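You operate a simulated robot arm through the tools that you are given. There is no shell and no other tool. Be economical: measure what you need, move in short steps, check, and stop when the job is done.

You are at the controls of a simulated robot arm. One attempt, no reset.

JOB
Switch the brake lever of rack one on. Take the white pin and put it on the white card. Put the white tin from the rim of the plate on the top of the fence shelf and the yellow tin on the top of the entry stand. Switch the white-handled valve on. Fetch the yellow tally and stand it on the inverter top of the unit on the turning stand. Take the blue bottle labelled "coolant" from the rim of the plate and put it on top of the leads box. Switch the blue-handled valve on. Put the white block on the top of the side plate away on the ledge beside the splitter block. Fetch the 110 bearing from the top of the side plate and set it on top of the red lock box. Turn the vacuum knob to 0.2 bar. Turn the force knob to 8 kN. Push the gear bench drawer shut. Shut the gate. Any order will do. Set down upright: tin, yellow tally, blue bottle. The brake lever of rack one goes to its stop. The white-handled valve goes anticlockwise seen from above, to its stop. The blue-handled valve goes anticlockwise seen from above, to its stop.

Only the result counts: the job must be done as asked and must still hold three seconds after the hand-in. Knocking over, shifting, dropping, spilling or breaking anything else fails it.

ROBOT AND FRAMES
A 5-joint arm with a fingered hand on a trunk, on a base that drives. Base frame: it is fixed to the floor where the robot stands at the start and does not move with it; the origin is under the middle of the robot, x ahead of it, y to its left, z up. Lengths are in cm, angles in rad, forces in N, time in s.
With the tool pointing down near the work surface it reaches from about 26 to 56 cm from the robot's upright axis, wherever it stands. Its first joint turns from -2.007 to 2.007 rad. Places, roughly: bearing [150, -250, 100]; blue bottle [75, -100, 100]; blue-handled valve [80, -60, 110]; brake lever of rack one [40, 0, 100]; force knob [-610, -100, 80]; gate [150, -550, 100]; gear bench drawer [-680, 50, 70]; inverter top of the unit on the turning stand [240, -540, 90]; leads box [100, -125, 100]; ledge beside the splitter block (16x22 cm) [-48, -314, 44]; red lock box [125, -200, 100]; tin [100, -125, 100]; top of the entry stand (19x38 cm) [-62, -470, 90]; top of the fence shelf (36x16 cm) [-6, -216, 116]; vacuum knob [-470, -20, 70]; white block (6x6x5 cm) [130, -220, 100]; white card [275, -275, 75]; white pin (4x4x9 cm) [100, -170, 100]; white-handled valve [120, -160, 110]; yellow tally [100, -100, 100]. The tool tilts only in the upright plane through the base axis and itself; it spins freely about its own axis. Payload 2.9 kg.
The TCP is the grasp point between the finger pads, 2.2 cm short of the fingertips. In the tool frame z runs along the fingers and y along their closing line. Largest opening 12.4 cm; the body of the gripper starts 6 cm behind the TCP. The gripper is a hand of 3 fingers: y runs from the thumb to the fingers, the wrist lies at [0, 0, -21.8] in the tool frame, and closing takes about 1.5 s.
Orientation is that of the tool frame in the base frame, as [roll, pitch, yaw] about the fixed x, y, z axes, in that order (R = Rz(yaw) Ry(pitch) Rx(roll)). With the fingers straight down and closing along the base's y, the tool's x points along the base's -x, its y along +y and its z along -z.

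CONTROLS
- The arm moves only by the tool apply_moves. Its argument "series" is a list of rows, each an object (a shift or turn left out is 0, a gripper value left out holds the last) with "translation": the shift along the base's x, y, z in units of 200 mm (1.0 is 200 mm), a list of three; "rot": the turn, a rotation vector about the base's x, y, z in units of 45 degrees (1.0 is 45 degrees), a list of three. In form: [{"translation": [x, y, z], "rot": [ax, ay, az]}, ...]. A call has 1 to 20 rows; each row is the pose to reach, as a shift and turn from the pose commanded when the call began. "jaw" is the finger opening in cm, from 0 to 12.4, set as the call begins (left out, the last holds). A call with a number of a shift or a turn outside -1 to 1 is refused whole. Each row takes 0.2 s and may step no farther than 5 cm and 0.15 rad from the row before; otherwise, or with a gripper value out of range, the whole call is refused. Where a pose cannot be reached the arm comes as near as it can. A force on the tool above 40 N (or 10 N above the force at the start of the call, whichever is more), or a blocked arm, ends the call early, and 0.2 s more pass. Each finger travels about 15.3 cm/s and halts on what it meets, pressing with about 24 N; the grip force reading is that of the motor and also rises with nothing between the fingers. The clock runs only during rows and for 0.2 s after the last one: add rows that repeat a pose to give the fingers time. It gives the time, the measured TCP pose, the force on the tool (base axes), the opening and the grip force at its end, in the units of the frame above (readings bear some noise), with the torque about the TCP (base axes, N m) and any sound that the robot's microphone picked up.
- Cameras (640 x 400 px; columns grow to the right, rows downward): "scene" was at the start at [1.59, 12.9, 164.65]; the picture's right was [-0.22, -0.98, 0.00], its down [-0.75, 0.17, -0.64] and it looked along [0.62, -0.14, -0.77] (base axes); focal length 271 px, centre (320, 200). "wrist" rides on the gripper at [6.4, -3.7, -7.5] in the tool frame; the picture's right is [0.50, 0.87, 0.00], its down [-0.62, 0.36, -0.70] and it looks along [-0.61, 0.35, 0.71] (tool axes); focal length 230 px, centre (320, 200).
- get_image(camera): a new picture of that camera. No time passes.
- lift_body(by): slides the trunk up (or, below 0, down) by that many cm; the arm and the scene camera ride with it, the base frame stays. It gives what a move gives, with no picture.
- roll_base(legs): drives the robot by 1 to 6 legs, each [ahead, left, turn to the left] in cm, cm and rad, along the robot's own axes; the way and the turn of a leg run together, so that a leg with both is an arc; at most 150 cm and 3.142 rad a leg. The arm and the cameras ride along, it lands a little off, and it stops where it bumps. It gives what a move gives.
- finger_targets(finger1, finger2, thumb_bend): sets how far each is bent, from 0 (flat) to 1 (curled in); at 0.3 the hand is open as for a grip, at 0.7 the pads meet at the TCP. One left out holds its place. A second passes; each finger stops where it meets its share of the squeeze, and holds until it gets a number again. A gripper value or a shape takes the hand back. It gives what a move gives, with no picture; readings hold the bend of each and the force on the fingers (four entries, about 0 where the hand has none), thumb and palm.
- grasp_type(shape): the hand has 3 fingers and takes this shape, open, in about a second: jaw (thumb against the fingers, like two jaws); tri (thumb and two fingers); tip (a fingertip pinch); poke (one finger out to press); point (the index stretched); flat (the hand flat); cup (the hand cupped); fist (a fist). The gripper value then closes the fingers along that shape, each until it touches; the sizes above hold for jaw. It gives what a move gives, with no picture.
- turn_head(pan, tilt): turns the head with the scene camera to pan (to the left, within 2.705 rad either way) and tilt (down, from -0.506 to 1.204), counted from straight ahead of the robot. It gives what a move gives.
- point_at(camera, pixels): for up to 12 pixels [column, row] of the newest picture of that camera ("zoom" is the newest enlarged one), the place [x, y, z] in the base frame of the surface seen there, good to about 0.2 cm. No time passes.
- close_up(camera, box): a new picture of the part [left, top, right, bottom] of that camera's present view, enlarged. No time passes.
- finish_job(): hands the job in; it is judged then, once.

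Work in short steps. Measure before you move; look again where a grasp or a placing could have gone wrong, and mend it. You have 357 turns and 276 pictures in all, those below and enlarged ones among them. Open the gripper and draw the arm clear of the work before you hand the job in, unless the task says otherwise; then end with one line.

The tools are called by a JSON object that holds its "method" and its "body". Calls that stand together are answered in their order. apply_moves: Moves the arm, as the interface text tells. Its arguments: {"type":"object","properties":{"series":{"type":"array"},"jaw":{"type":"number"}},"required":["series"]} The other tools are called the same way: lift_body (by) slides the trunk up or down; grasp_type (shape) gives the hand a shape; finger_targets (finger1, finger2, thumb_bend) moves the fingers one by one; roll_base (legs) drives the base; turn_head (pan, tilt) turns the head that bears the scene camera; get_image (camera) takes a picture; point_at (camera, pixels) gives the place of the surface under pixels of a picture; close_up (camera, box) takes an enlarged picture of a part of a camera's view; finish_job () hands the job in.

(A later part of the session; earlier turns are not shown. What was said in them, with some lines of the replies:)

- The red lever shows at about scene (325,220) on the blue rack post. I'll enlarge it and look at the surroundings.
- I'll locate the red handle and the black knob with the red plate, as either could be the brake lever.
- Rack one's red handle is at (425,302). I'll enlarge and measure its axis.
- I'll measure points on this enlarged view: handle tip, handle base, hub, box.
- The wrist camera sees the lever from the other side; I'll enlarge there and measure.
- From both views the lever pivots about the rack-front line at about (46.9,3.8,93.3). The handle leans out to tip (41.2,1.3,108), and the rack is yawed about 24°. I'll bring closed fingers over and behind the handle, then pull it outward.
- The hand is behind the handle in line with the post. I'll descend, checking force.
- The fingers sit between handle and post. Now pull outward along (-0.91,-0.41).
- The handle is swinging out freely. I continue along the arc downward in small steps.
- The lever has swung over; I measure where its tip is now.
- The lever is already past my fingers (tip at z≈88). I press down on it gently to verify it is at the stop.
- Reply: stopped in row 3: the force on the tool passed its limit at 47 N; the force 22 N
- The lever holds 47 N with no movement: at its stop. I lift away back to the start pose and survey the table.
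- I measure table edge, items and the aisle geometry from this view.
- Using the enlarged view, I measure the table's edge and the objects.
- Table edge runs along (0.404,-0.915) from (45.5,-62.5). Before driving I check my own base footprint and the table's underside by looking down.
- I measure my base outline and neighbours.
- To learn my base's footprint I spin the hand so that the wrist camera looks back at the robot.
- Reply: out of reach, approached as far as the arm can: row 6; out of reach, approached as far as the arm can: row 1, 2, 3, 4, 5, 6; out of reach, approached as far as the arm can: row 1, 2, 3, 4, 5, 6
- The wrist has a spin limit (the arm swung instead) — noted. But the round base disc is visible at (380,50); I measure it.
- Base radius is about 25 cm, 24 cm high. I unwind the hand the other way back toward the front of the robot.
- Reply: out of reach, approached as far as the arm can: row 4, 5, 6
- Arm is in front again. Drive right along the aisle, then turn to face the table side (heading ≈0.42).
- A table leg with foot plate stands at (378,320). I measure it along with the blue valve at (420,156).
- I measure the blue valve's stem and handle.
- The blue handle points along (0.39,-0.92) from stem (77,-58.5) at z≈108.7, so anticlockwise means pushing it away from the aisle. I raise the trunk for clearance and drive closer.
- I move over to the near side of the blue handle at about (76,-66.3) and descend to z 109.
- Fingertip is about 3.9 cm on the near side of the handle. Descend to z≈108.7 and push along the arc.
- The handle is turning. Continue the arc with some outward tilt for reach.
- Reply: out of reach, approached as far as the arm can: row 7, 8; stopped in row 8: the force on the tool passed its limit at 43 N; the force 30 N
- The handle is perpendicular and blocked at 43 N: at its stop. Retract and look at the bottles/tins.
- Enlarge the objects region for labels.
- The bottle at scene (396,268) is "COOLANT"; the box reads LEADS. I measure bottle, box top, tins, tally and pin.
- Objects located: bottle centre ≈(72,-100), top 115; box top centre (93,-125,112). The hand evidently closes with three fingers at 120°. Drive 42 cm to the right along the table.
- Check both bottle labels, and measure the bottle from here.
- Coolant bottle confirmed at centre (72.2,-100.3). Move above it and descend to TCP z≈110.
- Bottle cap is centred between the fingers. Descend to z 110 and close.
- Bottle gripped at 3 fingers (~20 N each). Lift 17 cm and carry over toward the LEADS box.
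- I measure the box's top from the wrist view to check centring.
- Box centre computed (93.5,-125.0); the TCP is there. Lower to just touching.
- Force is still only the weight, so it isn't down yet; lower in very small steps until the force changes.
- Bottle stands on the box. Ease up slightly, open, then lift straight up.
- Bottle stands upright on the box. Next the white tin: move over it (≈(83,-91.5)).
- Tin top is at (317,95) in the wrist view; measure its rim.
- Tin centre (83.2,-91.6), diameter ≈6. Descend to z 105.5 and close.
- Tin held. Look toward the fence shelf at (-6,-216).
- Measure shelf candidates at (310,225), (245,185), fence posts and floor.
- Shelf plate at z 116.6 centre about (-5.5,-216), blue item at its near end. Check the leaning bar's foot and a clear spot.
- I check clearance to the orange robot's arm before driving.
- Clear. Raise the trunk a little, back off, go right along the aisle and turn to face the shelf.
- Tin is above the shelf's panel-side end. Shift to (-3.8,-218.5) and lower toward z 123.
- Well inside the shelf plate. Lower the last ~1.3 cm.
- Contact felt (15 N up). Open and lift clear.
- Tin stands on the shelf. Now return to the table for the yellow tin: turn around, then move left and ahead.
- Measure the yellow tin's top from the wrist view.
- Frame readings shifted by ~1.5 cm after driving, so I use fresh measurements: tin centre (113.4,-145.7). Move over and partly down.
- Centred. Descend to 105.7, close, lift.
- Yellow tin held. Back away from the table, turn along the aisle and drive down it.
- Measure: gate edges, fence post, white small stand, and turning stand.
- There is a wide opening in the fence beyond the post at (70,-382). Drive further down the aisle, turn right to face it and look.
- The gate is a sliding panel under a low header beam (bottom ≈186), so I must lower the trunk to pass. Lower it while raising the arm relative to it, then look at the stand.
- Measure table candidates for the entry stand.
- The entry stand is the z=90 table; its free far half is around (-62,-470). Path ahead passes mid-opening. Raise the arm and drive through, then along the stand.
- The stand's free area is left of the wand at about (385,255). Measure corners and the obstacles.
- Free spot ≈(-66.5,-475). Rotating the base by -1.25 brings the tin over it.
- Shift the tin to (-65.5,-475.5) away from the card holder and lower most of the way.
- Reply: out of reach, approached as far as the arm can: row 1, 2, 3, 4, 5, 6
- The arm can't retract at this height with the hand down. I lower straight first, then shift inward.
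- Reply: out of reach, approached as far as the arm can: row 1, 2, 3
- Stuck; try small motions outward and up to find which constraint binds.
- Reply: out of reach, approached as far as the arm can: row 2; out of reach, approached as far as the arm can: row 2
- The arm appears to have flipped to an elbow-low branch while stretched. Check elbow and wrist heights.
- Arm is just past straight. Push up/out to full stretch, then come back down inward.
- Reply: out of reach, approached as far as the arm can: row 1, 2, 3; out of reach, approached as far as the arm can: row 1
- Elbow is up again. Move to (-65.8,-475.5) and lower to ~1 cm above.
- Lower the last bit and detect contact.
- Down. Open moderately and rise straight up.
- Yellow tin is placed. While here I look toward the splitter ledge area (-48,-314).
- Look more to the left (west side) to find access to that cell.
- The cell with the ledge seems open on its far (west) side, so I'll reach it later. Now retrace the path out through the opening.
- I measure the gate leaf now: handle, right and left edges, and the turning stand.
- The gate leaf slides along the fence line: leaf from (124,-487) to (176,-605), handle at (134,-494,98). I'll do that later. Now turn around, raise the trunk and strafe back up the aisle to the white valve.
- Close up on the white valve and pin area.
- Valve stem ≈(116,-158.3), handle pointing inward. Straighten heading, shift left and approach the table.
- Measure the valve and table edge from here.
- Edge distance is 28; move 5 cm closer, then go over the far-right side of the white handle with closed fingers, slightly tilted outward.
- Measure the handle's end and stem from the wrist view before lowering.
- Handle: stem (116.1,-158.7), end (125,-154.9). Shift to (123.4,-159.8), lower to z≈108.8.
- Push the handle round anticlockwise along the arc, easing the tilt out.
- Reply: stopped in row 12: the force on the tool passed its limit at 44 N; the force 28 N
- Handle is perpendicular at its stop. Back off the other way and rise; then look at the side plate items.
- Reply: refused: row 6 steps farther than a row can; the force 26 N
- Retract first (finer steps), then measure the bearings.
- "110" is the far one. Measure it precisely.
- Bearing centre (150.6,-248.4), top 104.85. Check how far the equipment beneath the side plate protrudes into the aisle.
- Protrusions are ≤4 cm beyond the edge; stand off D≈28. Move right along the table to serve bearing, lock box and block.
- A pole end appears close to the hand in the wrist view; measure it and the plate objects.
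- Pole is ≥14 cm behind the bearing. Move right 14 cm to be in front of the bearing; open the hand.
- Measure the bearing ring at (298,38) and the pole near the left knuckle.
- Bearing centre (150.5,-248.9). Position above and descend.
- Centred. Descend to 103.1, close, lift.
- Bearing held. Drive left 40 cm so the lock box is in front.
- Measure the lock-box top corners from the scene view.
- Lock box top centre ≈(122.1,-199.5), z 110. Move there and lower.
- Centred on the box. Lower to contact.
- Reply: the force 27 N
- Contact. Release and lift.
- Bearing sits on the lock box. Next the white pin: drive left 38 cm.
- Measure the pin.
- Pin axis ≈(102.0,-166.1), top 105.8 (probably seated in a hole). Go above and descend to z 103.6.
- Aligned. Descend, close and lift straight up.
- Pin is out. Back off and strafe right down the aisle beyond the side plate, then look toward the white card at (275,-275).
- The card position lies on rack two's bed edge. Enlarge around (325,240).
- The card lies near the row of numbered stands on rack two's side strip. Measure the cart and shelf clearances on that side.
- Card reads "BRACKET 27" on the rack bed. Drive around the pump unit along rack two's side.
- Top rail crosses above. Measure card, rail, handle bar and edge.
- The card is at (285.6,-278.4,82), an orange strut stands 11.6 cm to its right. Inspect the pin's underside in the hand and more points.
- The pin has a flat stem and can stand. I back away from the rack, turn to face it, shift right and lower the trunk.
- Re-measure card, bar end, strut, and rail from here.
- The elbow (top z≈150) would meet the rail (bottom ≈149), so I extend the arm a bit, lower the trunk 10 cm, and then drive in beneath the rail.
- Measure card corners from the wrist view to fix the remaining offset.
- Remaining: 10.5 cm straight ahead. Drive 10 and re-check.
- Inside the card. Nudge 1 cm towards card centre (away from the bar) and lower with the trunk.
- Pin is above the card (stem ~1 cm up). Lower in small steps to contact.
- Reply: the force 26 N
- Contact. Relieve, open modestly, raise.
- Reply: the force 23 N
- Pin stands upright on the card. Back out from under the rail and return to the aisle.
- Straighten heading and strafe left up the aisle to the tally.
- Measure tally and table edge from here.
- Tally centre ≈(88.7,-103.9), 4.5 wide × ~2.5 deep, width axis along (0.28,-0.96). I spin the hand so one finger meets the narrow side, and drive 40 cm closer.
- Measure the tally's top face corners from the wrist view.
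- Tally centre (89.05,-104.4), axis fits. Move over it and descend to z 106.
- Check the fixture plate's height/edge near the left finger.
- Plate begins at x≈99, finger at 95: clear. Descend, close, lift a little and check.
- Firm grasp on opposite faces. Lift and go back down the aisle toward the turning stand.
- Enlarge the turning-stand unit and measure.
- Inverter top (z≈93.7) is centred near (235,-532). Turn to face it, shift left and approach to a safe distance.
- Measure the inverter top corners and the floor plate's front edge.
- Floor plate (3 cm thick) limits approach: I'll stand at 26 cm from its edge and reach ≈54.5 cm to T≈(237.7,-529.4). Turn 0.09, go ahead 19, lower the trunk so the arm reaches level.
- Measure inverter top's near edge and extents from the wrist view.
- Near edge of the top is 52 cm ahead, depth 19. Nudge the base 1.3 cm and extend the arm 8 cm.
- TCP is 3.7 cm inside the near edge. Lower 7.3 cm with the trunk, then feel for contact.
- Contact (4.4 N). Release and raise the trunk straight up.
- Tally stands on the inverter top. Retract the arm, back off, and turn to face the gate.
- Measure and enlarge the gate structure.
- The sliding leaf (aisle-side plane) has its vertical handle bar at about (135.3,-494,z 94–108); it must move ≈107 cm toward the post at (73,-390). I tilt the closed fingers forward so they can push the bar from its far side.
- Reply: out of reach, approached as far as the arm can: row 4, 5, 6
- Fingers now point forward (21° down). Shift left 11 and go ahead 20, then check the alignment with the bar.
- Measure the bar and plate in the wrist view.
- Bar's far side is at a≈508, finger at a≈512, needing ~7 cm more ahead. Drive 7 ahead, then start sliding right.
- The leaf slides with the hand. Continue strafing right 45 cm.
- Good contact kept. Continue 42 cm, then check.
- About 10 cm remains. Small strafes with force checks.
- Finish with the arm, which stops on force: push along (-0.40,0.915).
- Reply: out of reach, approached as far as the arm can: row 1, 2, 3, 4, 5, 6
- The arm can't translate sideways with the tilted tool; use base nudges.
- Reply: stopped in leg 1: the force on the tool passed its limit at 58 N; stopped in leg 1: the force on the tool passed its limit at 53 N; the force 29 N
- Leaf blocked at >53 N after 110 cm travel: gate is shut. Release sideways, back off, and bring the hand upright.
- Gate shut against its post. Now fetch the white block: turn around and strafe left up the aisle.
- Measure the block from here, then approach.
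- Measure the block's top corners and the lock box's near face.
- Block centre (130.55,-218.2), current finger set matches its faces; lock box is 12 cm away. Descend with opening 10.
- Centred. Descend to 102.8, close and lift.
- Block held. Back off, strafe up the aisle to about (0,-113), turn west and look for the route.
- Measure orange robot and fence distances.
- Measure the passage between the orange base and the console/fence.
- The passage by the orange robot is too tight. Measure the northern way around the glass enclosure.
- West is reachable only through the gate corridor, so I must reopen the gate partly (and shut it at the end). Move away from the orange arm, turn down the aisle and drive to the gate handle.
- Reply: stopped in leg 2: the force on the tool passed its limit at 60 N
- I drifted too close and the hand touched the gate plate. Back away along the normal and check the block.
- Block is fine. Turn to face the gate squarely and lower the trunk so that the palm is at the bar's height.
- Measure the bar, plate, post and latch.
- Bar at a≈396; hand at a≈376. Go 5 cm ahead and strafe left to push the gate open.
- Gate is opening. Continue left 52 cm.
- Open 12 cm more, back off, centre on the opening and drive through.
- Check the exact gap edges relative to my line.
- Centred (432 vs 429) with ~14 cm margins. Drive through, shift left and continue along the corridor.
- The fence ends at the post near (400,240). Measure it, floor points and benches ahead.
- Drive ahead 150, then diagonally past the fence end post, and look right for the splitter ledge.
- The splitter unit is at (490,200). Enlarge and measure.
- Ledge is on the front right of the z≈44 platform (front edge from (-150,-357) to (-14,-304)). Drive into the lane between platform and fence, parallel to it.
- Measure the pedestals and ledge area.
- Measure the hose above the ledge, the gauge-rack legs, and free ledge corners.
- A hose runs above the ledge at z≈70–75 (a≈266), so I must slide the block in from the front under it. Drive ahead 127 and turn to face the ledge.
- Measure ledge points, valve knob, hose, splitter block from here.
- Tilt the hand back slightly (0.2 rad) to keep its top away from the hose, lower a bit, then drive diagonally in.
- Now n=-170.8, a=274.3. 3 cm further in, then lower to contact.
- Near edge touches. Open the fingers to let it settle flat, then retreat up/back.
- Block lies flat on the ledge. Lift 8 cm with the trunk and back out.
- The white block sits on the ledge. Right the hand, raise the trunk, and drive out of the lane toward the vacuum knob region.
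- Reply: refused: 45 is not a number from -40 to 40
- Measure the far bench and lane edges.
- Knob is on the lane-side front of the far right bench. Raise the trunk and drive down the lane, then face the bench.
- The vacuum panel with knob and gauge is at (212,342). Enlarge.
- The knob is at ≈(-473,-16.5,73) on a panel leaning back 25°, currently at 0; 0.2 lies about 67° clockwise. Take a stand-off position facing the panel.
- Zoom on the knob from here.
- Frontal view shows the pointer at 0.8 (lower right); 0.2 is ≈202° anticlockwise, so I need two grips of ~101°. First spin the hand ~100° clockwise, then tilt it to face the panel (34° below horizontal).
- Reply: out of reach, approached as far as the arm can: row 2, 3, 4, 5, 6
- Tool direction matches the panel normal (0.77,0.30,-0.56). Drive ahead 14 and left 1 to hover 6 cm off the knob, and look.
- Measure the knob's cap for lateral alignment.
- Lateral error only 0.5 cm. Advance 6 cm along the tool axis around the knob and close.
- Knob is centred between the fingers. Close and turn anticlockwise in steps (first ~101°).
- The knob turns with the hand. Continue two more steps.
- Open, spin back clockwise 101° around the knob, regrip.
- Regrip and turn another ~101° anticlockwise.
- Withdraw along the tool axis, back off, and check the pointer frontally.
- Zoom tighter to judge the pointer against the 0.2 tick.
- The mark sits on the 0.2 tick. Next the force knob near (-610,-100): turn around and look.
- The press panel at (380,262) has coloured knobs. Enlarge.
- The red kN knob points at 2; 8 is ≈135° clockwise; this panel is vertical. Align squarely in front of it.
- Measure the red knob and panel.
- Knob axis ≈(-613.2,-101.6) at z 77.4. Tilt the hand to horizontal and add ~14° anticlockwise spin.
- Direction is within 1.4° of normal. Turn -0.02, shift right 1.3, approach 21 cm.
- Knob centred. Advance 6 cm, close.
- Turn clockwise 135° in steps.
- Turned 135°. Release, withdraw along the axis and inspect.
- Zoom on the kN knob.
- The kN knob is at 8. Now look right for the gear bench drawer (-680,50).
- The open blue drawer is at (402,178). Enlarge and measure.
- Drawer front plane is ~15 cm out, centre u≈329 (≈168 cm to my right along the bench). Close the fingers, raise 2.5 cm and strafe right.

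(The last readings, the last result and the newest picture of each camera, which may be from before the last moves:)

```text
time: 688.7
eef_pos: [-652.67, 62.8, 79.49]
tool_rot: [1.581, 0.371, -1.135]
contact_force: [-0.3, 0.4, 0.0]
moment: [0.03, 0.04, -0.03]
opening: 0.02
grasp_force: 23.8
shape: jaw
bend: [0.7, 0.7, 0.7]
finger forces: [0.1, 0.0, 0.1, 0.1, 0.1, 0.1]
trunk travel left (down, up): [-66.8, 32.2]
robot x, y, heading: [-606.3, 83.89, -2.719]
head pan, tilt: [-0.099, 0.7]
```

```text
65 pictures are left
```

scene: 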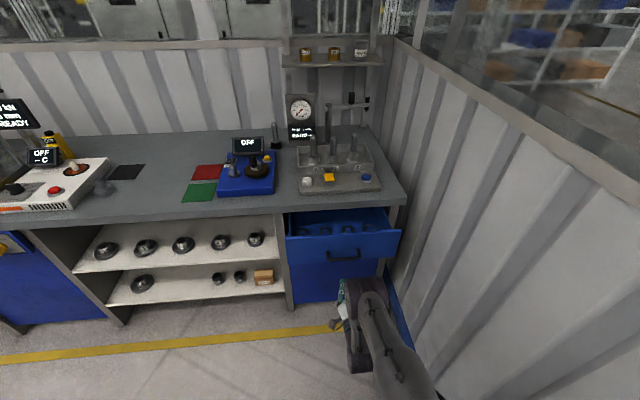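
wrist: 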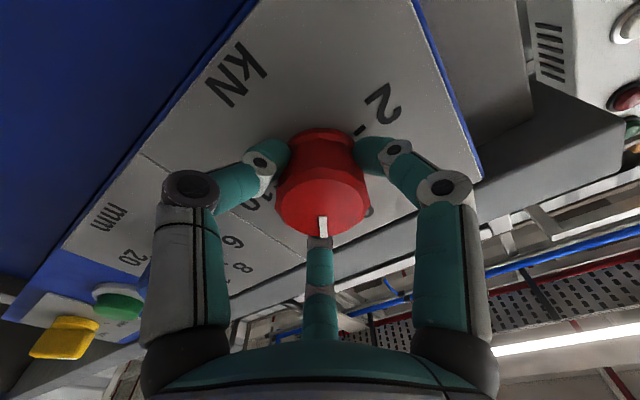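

Measure the drawer front from here.

{"method": "point_at", "body": {"camera": "scene", "pixels": [[300, 245], [390, 240], [343, 256], [320, 242], [365, 238], [343, 245]]}}

{"method": "get_image", "body": {"camera": "wrist"}}

```text
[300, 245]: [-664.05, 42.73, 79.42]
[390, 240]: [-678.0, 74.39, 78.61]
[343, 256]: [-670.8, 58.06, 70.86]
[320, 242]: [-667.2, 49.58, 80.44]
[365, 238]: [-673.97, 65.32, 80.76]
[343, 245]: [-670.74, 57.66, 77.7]
```

```text
64 pictures are left
```

wrist: 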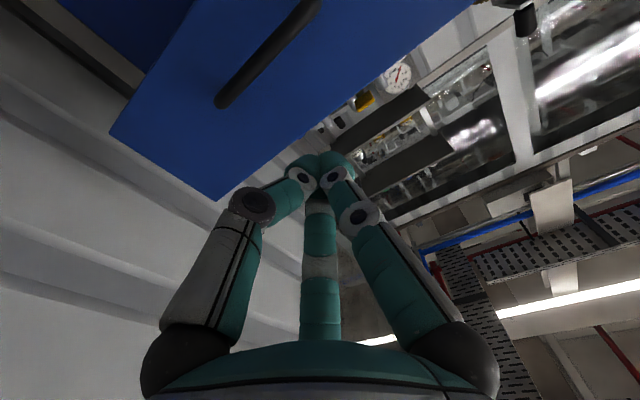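

Push straight ahead: approach 14, then push in steps until blocked.

{"method": "roll_base", "body": {"legs": [[24, 0, 0]]}}

{"method": "roll_base", "body": {"legs": [[6, 0, 0]]}}

{"method": "roll_base", "body": {"legs": [[4, 0, 0]]}}

{"method": "get_image", "body": {"camera": "scene"}}

```text
time: 690.5
eef_pos: [-674.42, 53.76, 79.54]
tool_rot: [1.58, 0.369, -1.146]
contact_force: [-0.2, -0.4, -1.1]
moment: [0.01, 0.01, -0.01]
opening: 0.0
grasp_force: 23.9
shape: jaw
bend: [0.7, 0.7, 0.7]
finger forces: [0.0, 0.0, 0.1, 0.1, 0.1, 0.1]
trunk travel left (down, up): [-66.8, 32.2]
robot x, y, heading: [-627.81, 74.56, -2.731]
head pan, tilt: [-0.099, 0.7]
```

```text
time: 691.4
eef_pos: [-680.0, 51.54, 79.43]
tool_rot: [1.583, 0.37, -1.147]
contact_force: [-0.3, -0.6, -0.3]
moment: [0.04, 0.02, 0.02]
opening: 0.0
grasp_force: 23.6
shape: jaw
bend: [0.7, 0.7, 0.7]
finger forces: [0.0, 0.0, 0.0, 0.0, 0.1, 0.0]
trunk travel left (down, up): [-66.8, 32.2]
robot x, y, heading: [-633.53, 72.15, -2.735]
head pan, tilt: [-0.099, 0.7]
```

```text
time: 692.3
eef_pos: [-681.13, 50.89, 79.44]
tool_rot: [1.577, 0.37, -1.149]
contact_force: [19.0, 8.0, 7.7]
moment: [-0.09, 0.26, -0.03]
opening: 0.0
grasp_force: 24.3
shape: jaw
bend: [0.7, 0.7, 0.7]
finger forces: [0.0, 0.0, 0.0, 0.0, 0.1, 0.0]
trunk travel left (down, up): [-66.8, 32.2]
robot x, y, heading: [-635.94, 71.62, -2.736]
head pan, tilt: [-0.099, 0.7]
stopped in leg 1: the force on the tool passed its limit at 129 N (the readings are from after the stop); the commanded pose is now the measured one
```

```text
63 pictures are left
```

scene: 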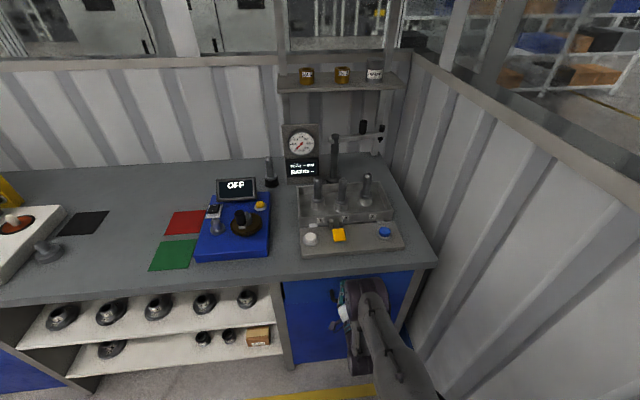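

Drawer is fully shut. Back off, turn to face back down the lane and drive back.

{"method": "roll_base", "body": {"legs": [[-34, 0, 0], [0, 0, 1.592], [0, 12, 0], [140, 0, 0], [140, 0, 0]]}}

{"method": "turn_head", "body": {"pan": 0.0, "tilt": 0.45}}

{"method": "get_image", "body": {"camera": "scene"}}

```text
time: 712.4
eef_pos: [-456.12, -210.33, 79.26]
tool_rot: [1.582, 0.37, 0.431]
contact_force: [0.1, -0.4, 0.9]
moment: [0.03, -0.01, 0.02]
opening: 0.0
grasp_force: 23.9
shape: jaw
bend: [0.7, 0.7, 0.7]
finger forces: [0.1, 0.0, 0.0, 0.0, 0.0, 0.0]
trunk travel left (down, up): [-66.8, 32.2]
robot x, y, heading: [-477.04, -164.75, -1.154]
head pan, tilt: [-0.099, 0.7]
```

```text
time: 713.2
eef_pos: [-456.19, -210.31, 79.36]
tool_rot: [1.583, 0.368, 0.434]
contact_force: [-0.4, -0.2, 0.0]
moment: [0.0, -0.03, 0.02]
opening: 0.0
grasp_force: 23.5
shape: jaw
bend: [0.7, 0.7, 0.7]
finger forces: [0.1, 0.1, 0.0, 0.0, 0.1, 0.1]
trunk travel left (down, up): [-66.8, 32.2]
robot x, y, heading: [-476.96, -164.76, -1.15]
head pan, tilt: [0.0, 0.45]
```

```text
62 pictures are left
```

scene: 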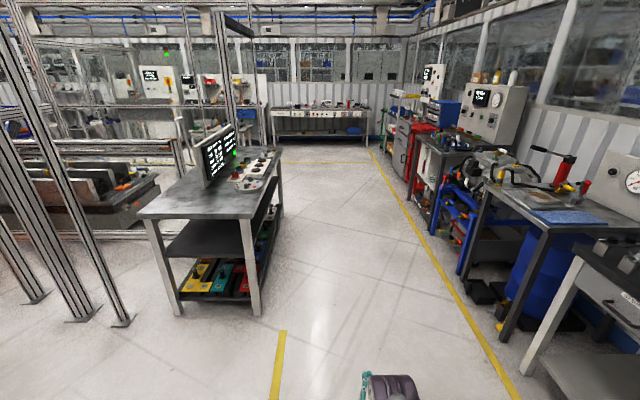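

Lane is clear. Continue past the monitor bench, then angle toward the corridor.

{"method": "roll_base", "body": {"legs": [[150, 0, 0], [150, 0, 0], [24, 0, 0], [0, 0, 0.466]]}}

```text
time: 730.1
eef_pos: [-296.66, -482.31, 79.43]
tool_rot: [1.582, 0.37, 0.945]
contact_force: [0.7, 0.5, -0.3]
moment: [0.0, 0.01, -0.02]
opening: 0.02
grasp_force: 24.1
shape: jaw
bend: [0.7, 0.7, 0.7]
finger forces: [0.0, 0.0, 0.1, 0.1, 0.0, 0.1]
trunk travel left (down, up): [-66.8, 32.2]
robot x, y, heading: [-337.73, -452.66, -0.64]
head pan, tilt: [0.0, 0.45]
```

Adjust heading and drive to the corridor line, then face east along it.

{"method": "roll_base", "body": {"legs": [[0, 0, -0.09], [112, 0, 0], [112, 0, 0], [0, 0, 1.146]]}}

{"method": "turn_head", "body": {"pan": 0.1, "tilt": 0.4}}

{"method": "get_image", "body": {"camera": "scene"}}

```text
time: 744.7
eef_pos: [-122.34, -578.61, 79.33]
tool_rot: [1.582, 0.371, 2.044]
contact_force: [0.4, 0.3, -0.6]
moment: [0.0, 0.0, -0.01]
opening: 0.01
grasp_force: 24.5
shape: jaw
bend: [0.7, 0.7, 0.7]
finger forces: [0.0, 0.0, 0.0, 0.0, 0.0, 0.0]
trunk travel left (down, up): [-66.8, 32.2]
robot x, y, heading: [-167.33, -601.78, 0.455]
head pan, tilt: [0.0, 0.45]
```

```text
time: 745.3
eef_pos: [-122.29, -578.8, 79.27]
tool_rot: [1.584, 0.369, 2.043]
contact_force: [0.0, 0.0, 0.5]
moment: [-0.01, -0.03, 0.0]
opening: 0.01
grasp_force: 23.9
shape: jaw
bend: [0.7, 0.7, 0.7]
finger forces: [0.1, 0.1, 0.0, 0.0, 0.0, 0.0]
trunk travel left (down, up): [-66.8, 32.2]
robot x, y, heading: [-167.15, -601.38, 0.458]
head pan, tilt: [0.099, 0.4]
```

```text
61 pictures are left
```

scene: 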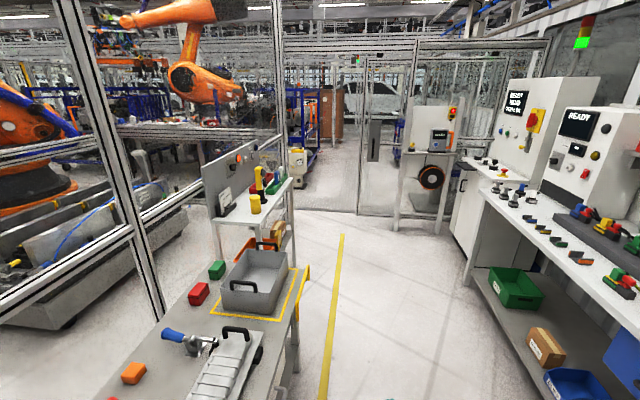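

Straighten, go 236 ahead, then shift left to the gate opening's centre line.

{"method": "roll_base", "body": {"legs": [[0, 0, -0.041], [120, 0, 0], [114, 0, 0]]}}

{"method": "turn_head", "body": {"pan": 0.2, "tilt": 0.55}}

{"method": "get_image", "body": {"camera": "scene"}}

```text
time: 757.3
eef_pos: [96.04, -486.47, 79.44]
tool_rot: [1.582, 0.369, 2.016]
contact_force: [0.9, 0.3, 0.2]
moment: [0.0, -0.03, 0.01]
opening: 0.0
grasp_force: 24.3
shape: jaw
bend: [0.7, 0.7, 0.7]
finger forces: [0.0, 0.0, 0.0, 0.0, 0.0, 0.0]
trunk travel left (down, up): [-66.8, 32.2]
robot x, y, heading: [50.52, -507.9, 0.426]
head pan, tilt: [0.099, 0.4]
```

```text
time: 758.0
eef_pos: [96.06, -486.54, 79.36]
tool_rot: [1.583, 0.369, 2.016]
contact_force: [-0.3, -0.1, -0.6]
moment: [0.03, 0.02, 0.0]
opening: 0.0
grasp_force: 23.9
shape: jaw
bend: [0.7, 0.7, 0.7]
finger forces: [0.0, 0.1, 0.1, 0.0, 0.0, 0.0]
trunk travel left (down, up): [-66.8, 32.2]
robot x, y, heading: [50.32, -508.13, 0.424]
head pan, tilt: [0.201, 0.55]
```

```text
60 pictures are left
```

scene: 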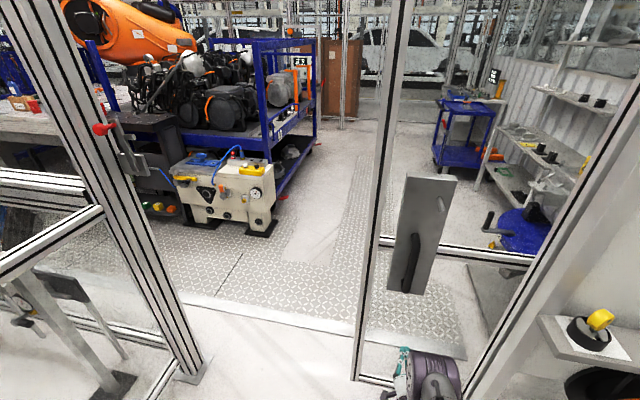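

There is a handle on the inside of the leaf too at (412,262), so I can shut the gate from inside. Measure it.

{"method": "point_at", "body": {"camera": "scene", "pixels": [[412, 240], [408, 275], [414, 258], [425, 200], [400, 285], [362, 330], [375, 200], [195, 370], [430, 285], [420, 230]]}}

{"method": "close_up", "body": {"camera": "scene", "box": [340, 160, 480, 400]}}

```text
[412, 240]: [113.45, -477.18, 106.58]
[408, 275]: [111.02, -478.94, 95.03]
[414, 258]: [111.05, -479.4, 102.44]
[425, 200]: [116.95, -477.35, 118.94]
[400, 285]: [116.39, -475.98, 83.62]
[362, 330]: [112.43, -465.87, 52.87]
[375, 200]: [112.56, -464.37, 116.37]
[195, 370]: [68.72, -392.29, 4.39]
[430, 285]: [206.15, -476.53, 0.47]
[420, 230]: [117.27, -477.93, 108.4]
```

```text
1.67 times, centred on (410, 280) of scene
```

zoom: 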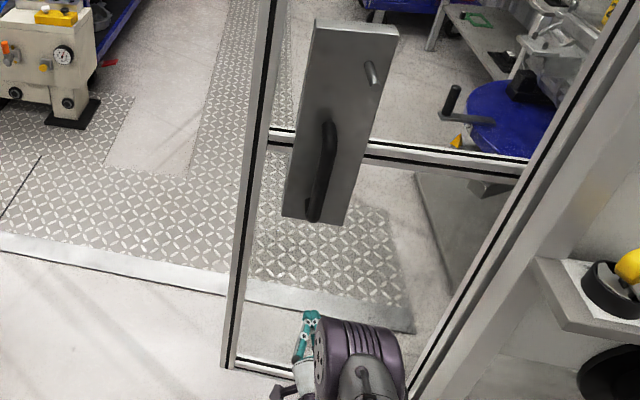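

Inside bar at a≈483, n≈-92, z 90–108. Raise 21 cm, shift right 5 cm and advance beside the bar.

{"method": "lift_body", "body": {"by": 21}}

{"method": "roll_base", "body": {"legs": [[0, -5.5, 0], [15, 0, 0]]}}

{"method": "get_image", "body": {"camera": "wrist"}}

{"method": "get_image", "body": {"camera": "scene"}}

```text
time: 760.3
eef_pos: [96.17, -486.52, 100.29]
tool_rot: [1.583, 0.369, 2.016]
contact_force: [0.6, 0.2, 0.1]
moment: [0.01, 0.03, 0.02]
opening: 0.0
grasp_force: 24.3
shape: jaw
bend: [0.7, 0.7, 0.7]
finger forces: [0.0, 0.0, 0.1, 0.0, 0.0, 0.0]
trunk travel left (down, up): [-87.8, 11.2]
robot x, y, heading: [50.81, -508.21, 0.434]
head pan, tilt: [0.201, 0.55]
```

```text
time: 762.2
eef_pos: [112.17, -484.98, 100.37]
tool_rot: [1.583, 0.37, 2.017]
contact_force: [-0.3, -0.1, -0.4]
moment: [0.01, -0.02, -0.01]
opening: 0.0
grasp_force: 24.1
shape: jaw
bend: [0.7, 0.7, 0.7]
finger forces: [0.0, 0.0, 0.0, 0.0, 0.0, 0.0]
trunk travel left (down, up): [-87.8, 11.2]
robot x, y, heading: [66.63, -506.27, 0.432]
head pan, tilt: [0.201, 0.55]
```

```text
58 pictures are left
```

wrist: 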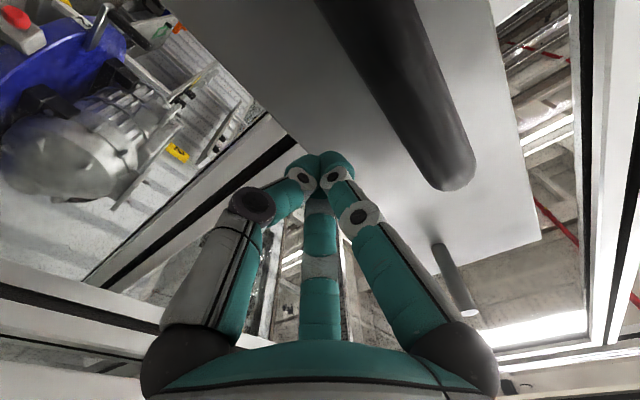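

```text
57 pictures are left
```

scene: 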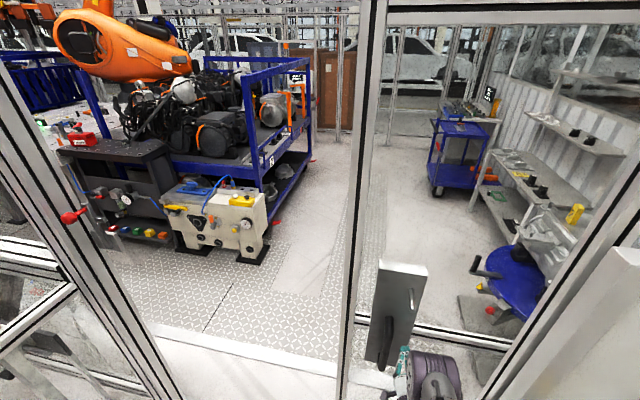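

Measure the bar relative to the fingertip.

{"method": "point_at", "body": {"camera": "wrist", "pixels": [[440, 160], [400, 80], [370, 30], [330, 130], [500, 200], [300, 60], [455, 285]]}}

```text
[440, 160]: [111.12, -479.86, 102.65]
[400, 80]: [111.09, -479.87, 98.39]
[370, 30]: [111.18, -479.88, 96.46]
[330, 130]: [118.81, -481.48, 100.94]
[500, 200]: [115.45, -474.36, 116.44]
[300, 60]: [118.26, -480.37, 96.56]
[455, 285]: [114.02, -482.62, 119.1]
```

Fingertip is 5 cm to the right of the bar. Advance 2.4 cm and strafe left to close.

{"method": "roll_base", "body": {"legs": [[2.4, 0, 0], [0, 30, 0]]}}

{"method": "get_image", "body": {"camera": "scene"}}

```text
time: 764.6
eef_pos: [102.09, -457.45, 100.35]
tool_rot: [1.582, 0.371, 2.016]
contact_force: [0.4, 1.0, 0.6]
moment: [0.0, 0.0, -0.01]
opening: 0.0
grasp_force: 24.4
shape: jaw
bend: [0.7, 0.7, 0.7]
finger forces: [0.1, 0.0, 0.0, 0.0, 0.0, 0.1]
trunk travel left (down, up): [-87.8, 11.2]
robot x, y, heading: [56.67, -478.84, 0.428]
head pan, tilt: [0.201, 0.55]
```

```text
56 pictures are left
```

scene: 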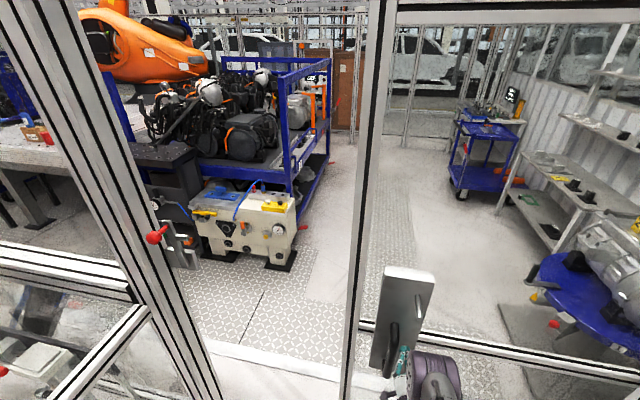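

The leaf follows. Fence A limits my base on the left, so strafe 28 more, then finish with base rotation.

{"method": "roll_base", "body": {"legs": [[0, 28, 0]]}}

{"method": "turn_head", "body": {"pan": 0.9, "tilt": 0.8}}

{"method": "get_image", "body": {"camera": "scene"}}

{"method": "get_image", "body": {"camera": "wrist"}}

```text
time: 766.6
eef_pos: [90.25, -431.55, 100.39]
tool_rot: [1.582, 0.37, 2.014]
contact_force: [0.2, 0.4, 0.2]
moment: [-0.01, -0.02, -0.01]
opening: 0.0
grasp_force: 24.4
shape: jaw
bend: [0.7, 0.7, 0.7]
finger forces: [0.1, 0.0, 0.0, 0.0, 0.1, 0.0]
trunk travel left (down, up): [-87.8, 11.2]
robot x, y, heading: [44.66, -453.06, 0.429]
head pan, tilt: [0.201, 0.55]
```

```text
time: 767.7
eef_pos: [90.22, -431.49, 100.28]
tool_rot: [1.584, 0.369, 2.015]
contact_force: [0.3, -0.5, 0.3]
moment: [-0.02, -0.02, -0.03]
opening: 0.0
grasp_force: 24.1
shape: jaw
bend: [0.7, 0.7, 0.7]
finger forces: [0.0, 0.0, 0.0, 0.1, 0.0, 0.0]
trunk travel left (down, up): [-87.8, 11.2]
robot x, y, heading: [44.83, -452.99, 0.431]
head pan, tilt: [0.901, 0.799]
```

```text
55 pictures are left
```

scene: 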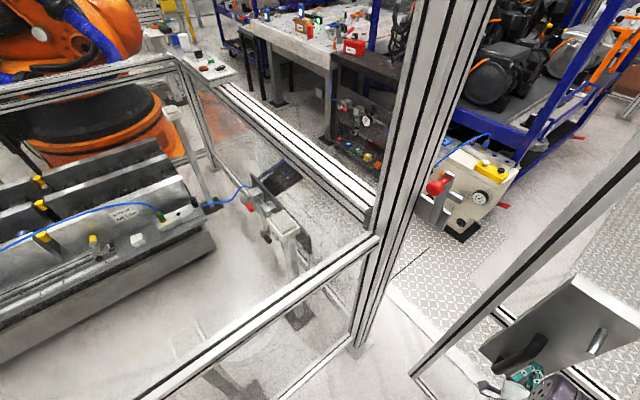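

```text
54 pictures are left
```

wrist: 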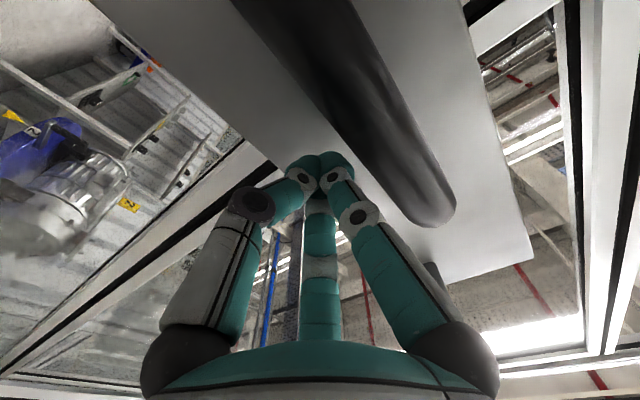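

Strafe 12 more, then rotate left in small arcs while watching force.

{"method": "roll_base", "body": {"legs": [[0, 11, 0]]}}

{"method": "roll_base", "body": {"legs": [[1, 0, 0.12]]}}

{"method": "roll_base", "body": {"legs": [[1.2, 0, 0.12]]}}

{"method": "get_image", "body": {"camera": "wrist"}}

```text
time: 768.9
eef_pos: [85.48, -421.24, 100.32]
tool_rot: [1.582, 0.37, 2.017]
contact_force: [0.2, -0.4, -0.8]
moment: [0.01, 0.03, 0.01]
opening: 0.02
grasp_force: 23.8
shape: jaw
bend: [0.7, 0.7, 0.7]
finger forces: [0.0, 0.0, 0.1, 0.0, 0.0, 0.1]
trunk travel left (down, up): [-87.8, 11.2]
robot x, y, heading: [40.03, -442.93, 0.435]
head pan, tilt: [0.901, 0.799]
```

```text
time: 769.9
eef_pos: [83.55, -415.51, 100.33]
tool_rot: [1.583, 0.367, 2.14]
contact_force: [0.4, -0.3, -0.4]
moment: [0.01, -0.04, 0.04]
opening: 0.0
grasp_force: 23.8
shape: jaw
bend: [0.7, 0.7, 0.7]
finger forces: [0.0, 0.1, 0.1, 0.0, 0.0, 0.0]
trunk travel left (down, up): [-87.8, 11.2]
robot x, y, heading: [40.87, -442.66, 0.553]
head pan, tilt: [0.901, 0.799]
```

```text
time: 770.8
eef_pos: [80.91, -409.86, 100.35]
tool_rot: [1.581, 0.368, 2.262]
contact_force: [0.3, -0.8, -0.3]
moment: [-0.02, 0.01, -0.01]
opening: 0.01
grasp_force: 24.2
shape: jaw
bend: [0.7, 0.7, 0.7]
finger forces: [0.1, 0.0, 0.0, 0.0, 0.0, 0.0]
trunk travel left (down, up): [-87.8, 11.2]
robot x, y, heading: [41.75, -441.47, 0.678]
head pan, tilt: [0.901, 0.799]
```

```text
53 pictures are left
```

wrist: 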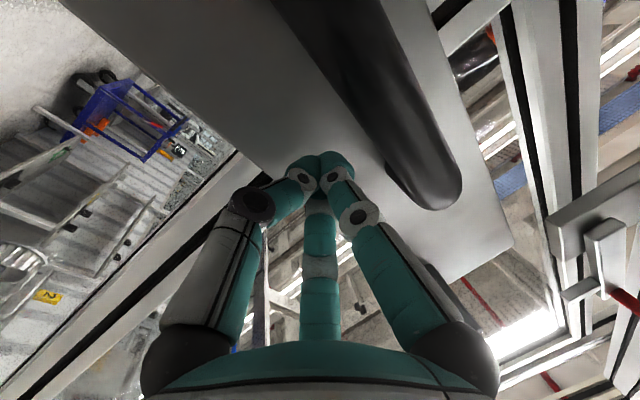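

About 6–7 cm remain. Continue with smaller arcs until it blocks.

{"method": "roll_base", "body": {"legs": [[1.2, 0, 0.09]]}}

{"method": "roll_base", "body": {"legs": [[0.8, 0, 0.05]]}}

{"method": "roll_base", "body": {"legs": [[0.5, 0, 0.05]]}}

{"method": "get_image", "body": {"camera": "scene"}}

```text
time: 771.8
eef_pos: [78.65, -405.62, 100.37]
tool_rot: [1.583, 0.369, 2.355]
contact_force: [0.9, 0.0, -0.3]
moment: [-0.01, 0.0, 0.0]
opening: 0.04
grasp_force: 23.8
shape: jaw
bend: [0.7, 0.7, 0.7]
finger forces: [0.0, 0.1, 0.1, 0.0, 0.0, 0.0]
trunk travel left (down, up): [-87.8, 11.2]
robot x, y, heading: [43.1, -440.85, 0.766]
head pan, tilt: [0.901, 0.799]
```

```text
time: 772.6
eef_pos: [77.48, -403.26, 100.42]
tool_rot: [1.583, 0.367, 2.402]
contact_force: [4.3, -7.2, -0.5]
moment: [-0.02, -0.01, -0.2]
opening: 0.0
grasp_force: 23.8
shape: jaw
bend: [0.7, 0.7, 0.7]
finger forces: [0.1, 0.1, 0.1, 0.0, 0.0, 0.0]
trunk travel left (down, up): [-87.8, 11.2]
robot x, y, heading: [43.58, -440.3, 0.819]
head pan, tilt: [0.901, 0.799]
```

```text
time: 773.5
eef_pos: [77.23, -402.27, 100.43]
tool_rot: [1.582, 0.366, 2.425]
contact_force: [24.0, -20.6, -1.0]
moment: [-0.06, -0.07, -0.56]
opening: 0.01
grasp_force: 24.0
shape: jaw
bend: [0.7, 0.7, 0.7]
finger forces: [0.0, 0.0, 0.0, 0.0, 44.1, 0.1]
trunk travel left (down, up): [-87.8, 11.2]
robot x, y, heading: [43.67, -440.08, 0.854]
head pan, tilt: [0.901, 0.799]
stopped in leg 1: the force on the tool passed its limit at 73 N (the readings are from after the stop); the commanded pose is now the measured one
```

```text
52 pictures are left
```

scene: 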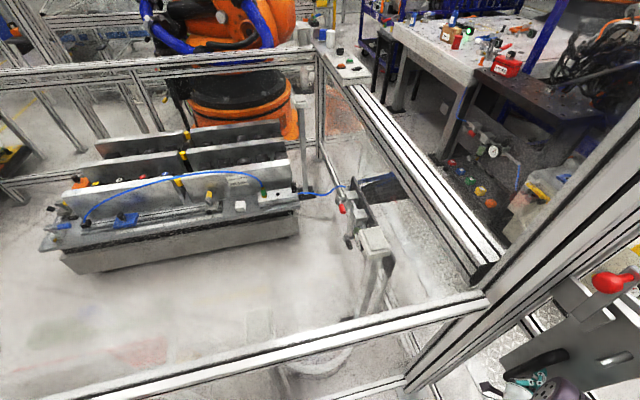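

Blocked at 73 N at the expected position. Back off and verify that the leaf meets the post.

{"method": "roll_base", "body": {"legs": [[0, 0, -0.1], [-25, 0, 0]]}}

{"method": "turn_head", "body": {"pan": 0.0, "tilt": 0.45}}

{"method": "get_image", "body": {"camera": "scene"}}

```text
time: 775.9
eef_pos: [62.16, -422.62, 100.37]
tool_rot: [1.581, 0.369, 2.335]
contact_force: [-0.6, 0.7, 0.8]
moment: [-0.04, -0.01, 0.03]
opening: 0.01
grasp_force: 23.9
shape: jaw
bend: [0.7, 0.7, 0.7]
finger forces: [0.1, 0.0, 0.0, 0.0, 0.0, 0.1]
trunk travel left (down, up): [-87.8, 11.2]
robot x, y, heading: [25.58, -457.3, 0.758]
head pan, tilt: [0.901, 0.799]
```

```text
time: 777.0
eef_pos: [62.13, -422.6, 100.49]
tool_rot: [1.58, 0.369, 2.335]
contact_force: [0.2, 0.3, 0.0]
moment: [0.0, -0.03, 0.01]
opening: 0.03
grasp_force: 24.1
shape: jaw
bend: [0.7, 0.7, 0.7]
finger forces: [0.0, 0.0, 0.1, 0.0, 0.1, 0.1]
trunk travel left (down, up): [-87.8, 11.2]
robot x, y, heading: [25.4, -457.19, 0.758]
head pan, tilt: [0.0, 0.45]
```

```text
51 pictures are left
```

scene: 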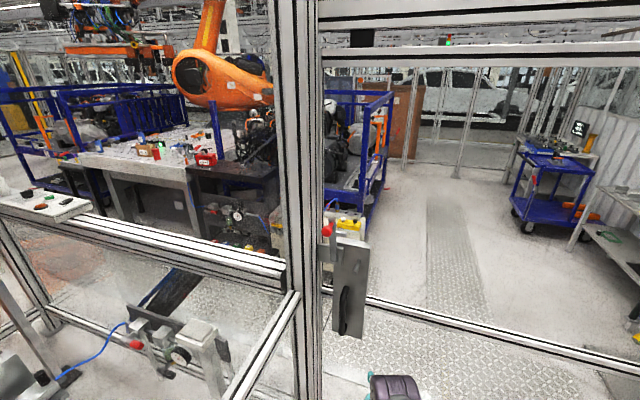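

Gate is closed on the post. Final checks: the table/shelf view and the entry stand.

{"method": "close_up", "body": {"camera": "scene", "box": [0, 110, 290, 240]}}

{"method": "turn_head", "body": {"pan": 2.55, "tilt": 0.6}}

{"method": "get_image", "body": {"camera": "scene"}}

```text
2.21 times, centred on (145, 175) of scene
```

zoom: 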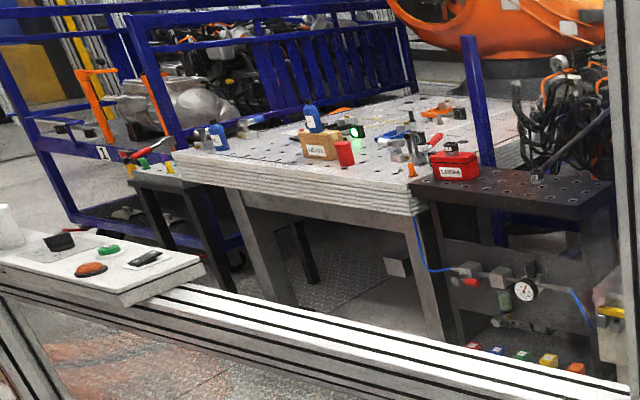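

```text
time: 779.4
eef_pos: [62.03, -422.75, 100.44]
tool_rot: [1.582, 0.37, 2.334]
contact_force: [-0.7, -0.5, -0.5]
moment: [0.01, -0.02, 0.01]
opening: 0.0
grasp_force: 24.3
shape: jaw
bend: [0.7, 0.7, 0.7]
finger forces: [0.1, 0.1, 0.1, 0.0, 0.1, 0.1]
trunk travel left (down, up): [-87.8, 11.2]
robot x, y, heading: [25.67, -457.12, 0.755]
head pan, tilt: [2.55, 0.6]
```

```text
49 pictures are left
```

scene: 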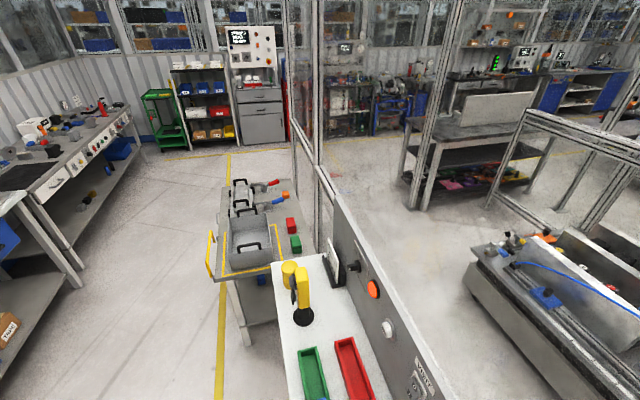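

Everything is in place. Open the gripper clear of the work and hand in.

{"method": "apply_moves", "body": {"series": [{}, {}, {}, {}, {}], "jaw": 10}}

{"method": "finish_job", "body": {}}

```text
time: 780.5
eef_pos: [62.12, -422.57, 100.29]
tool_rot: [1.582, 0.371, 2.333]
contact_force: [-0.7, -1.1, -0.1]
moment: [-0.02, 0.01, 0.02]
opening: 10.01
grasp_force: 0.0
shape: jaw
bend: [0.26, 0.26, 0.47]
finger forces: [0.1, 0.0, 0.0, 0.0, 0.1, 0.0]
trunk travel left (down, up): [-87.8, 11.2]
robot x, y, heading: [25.44, -457.02, 0.758]
head pan, tilt: [2.55, 0.6]
```

```text
The job is handed in.
```

I completed every step and handed the job in. The result hasn't come back, and I didn't look at the pin on its card, the tally or the block again right before the hand-in.
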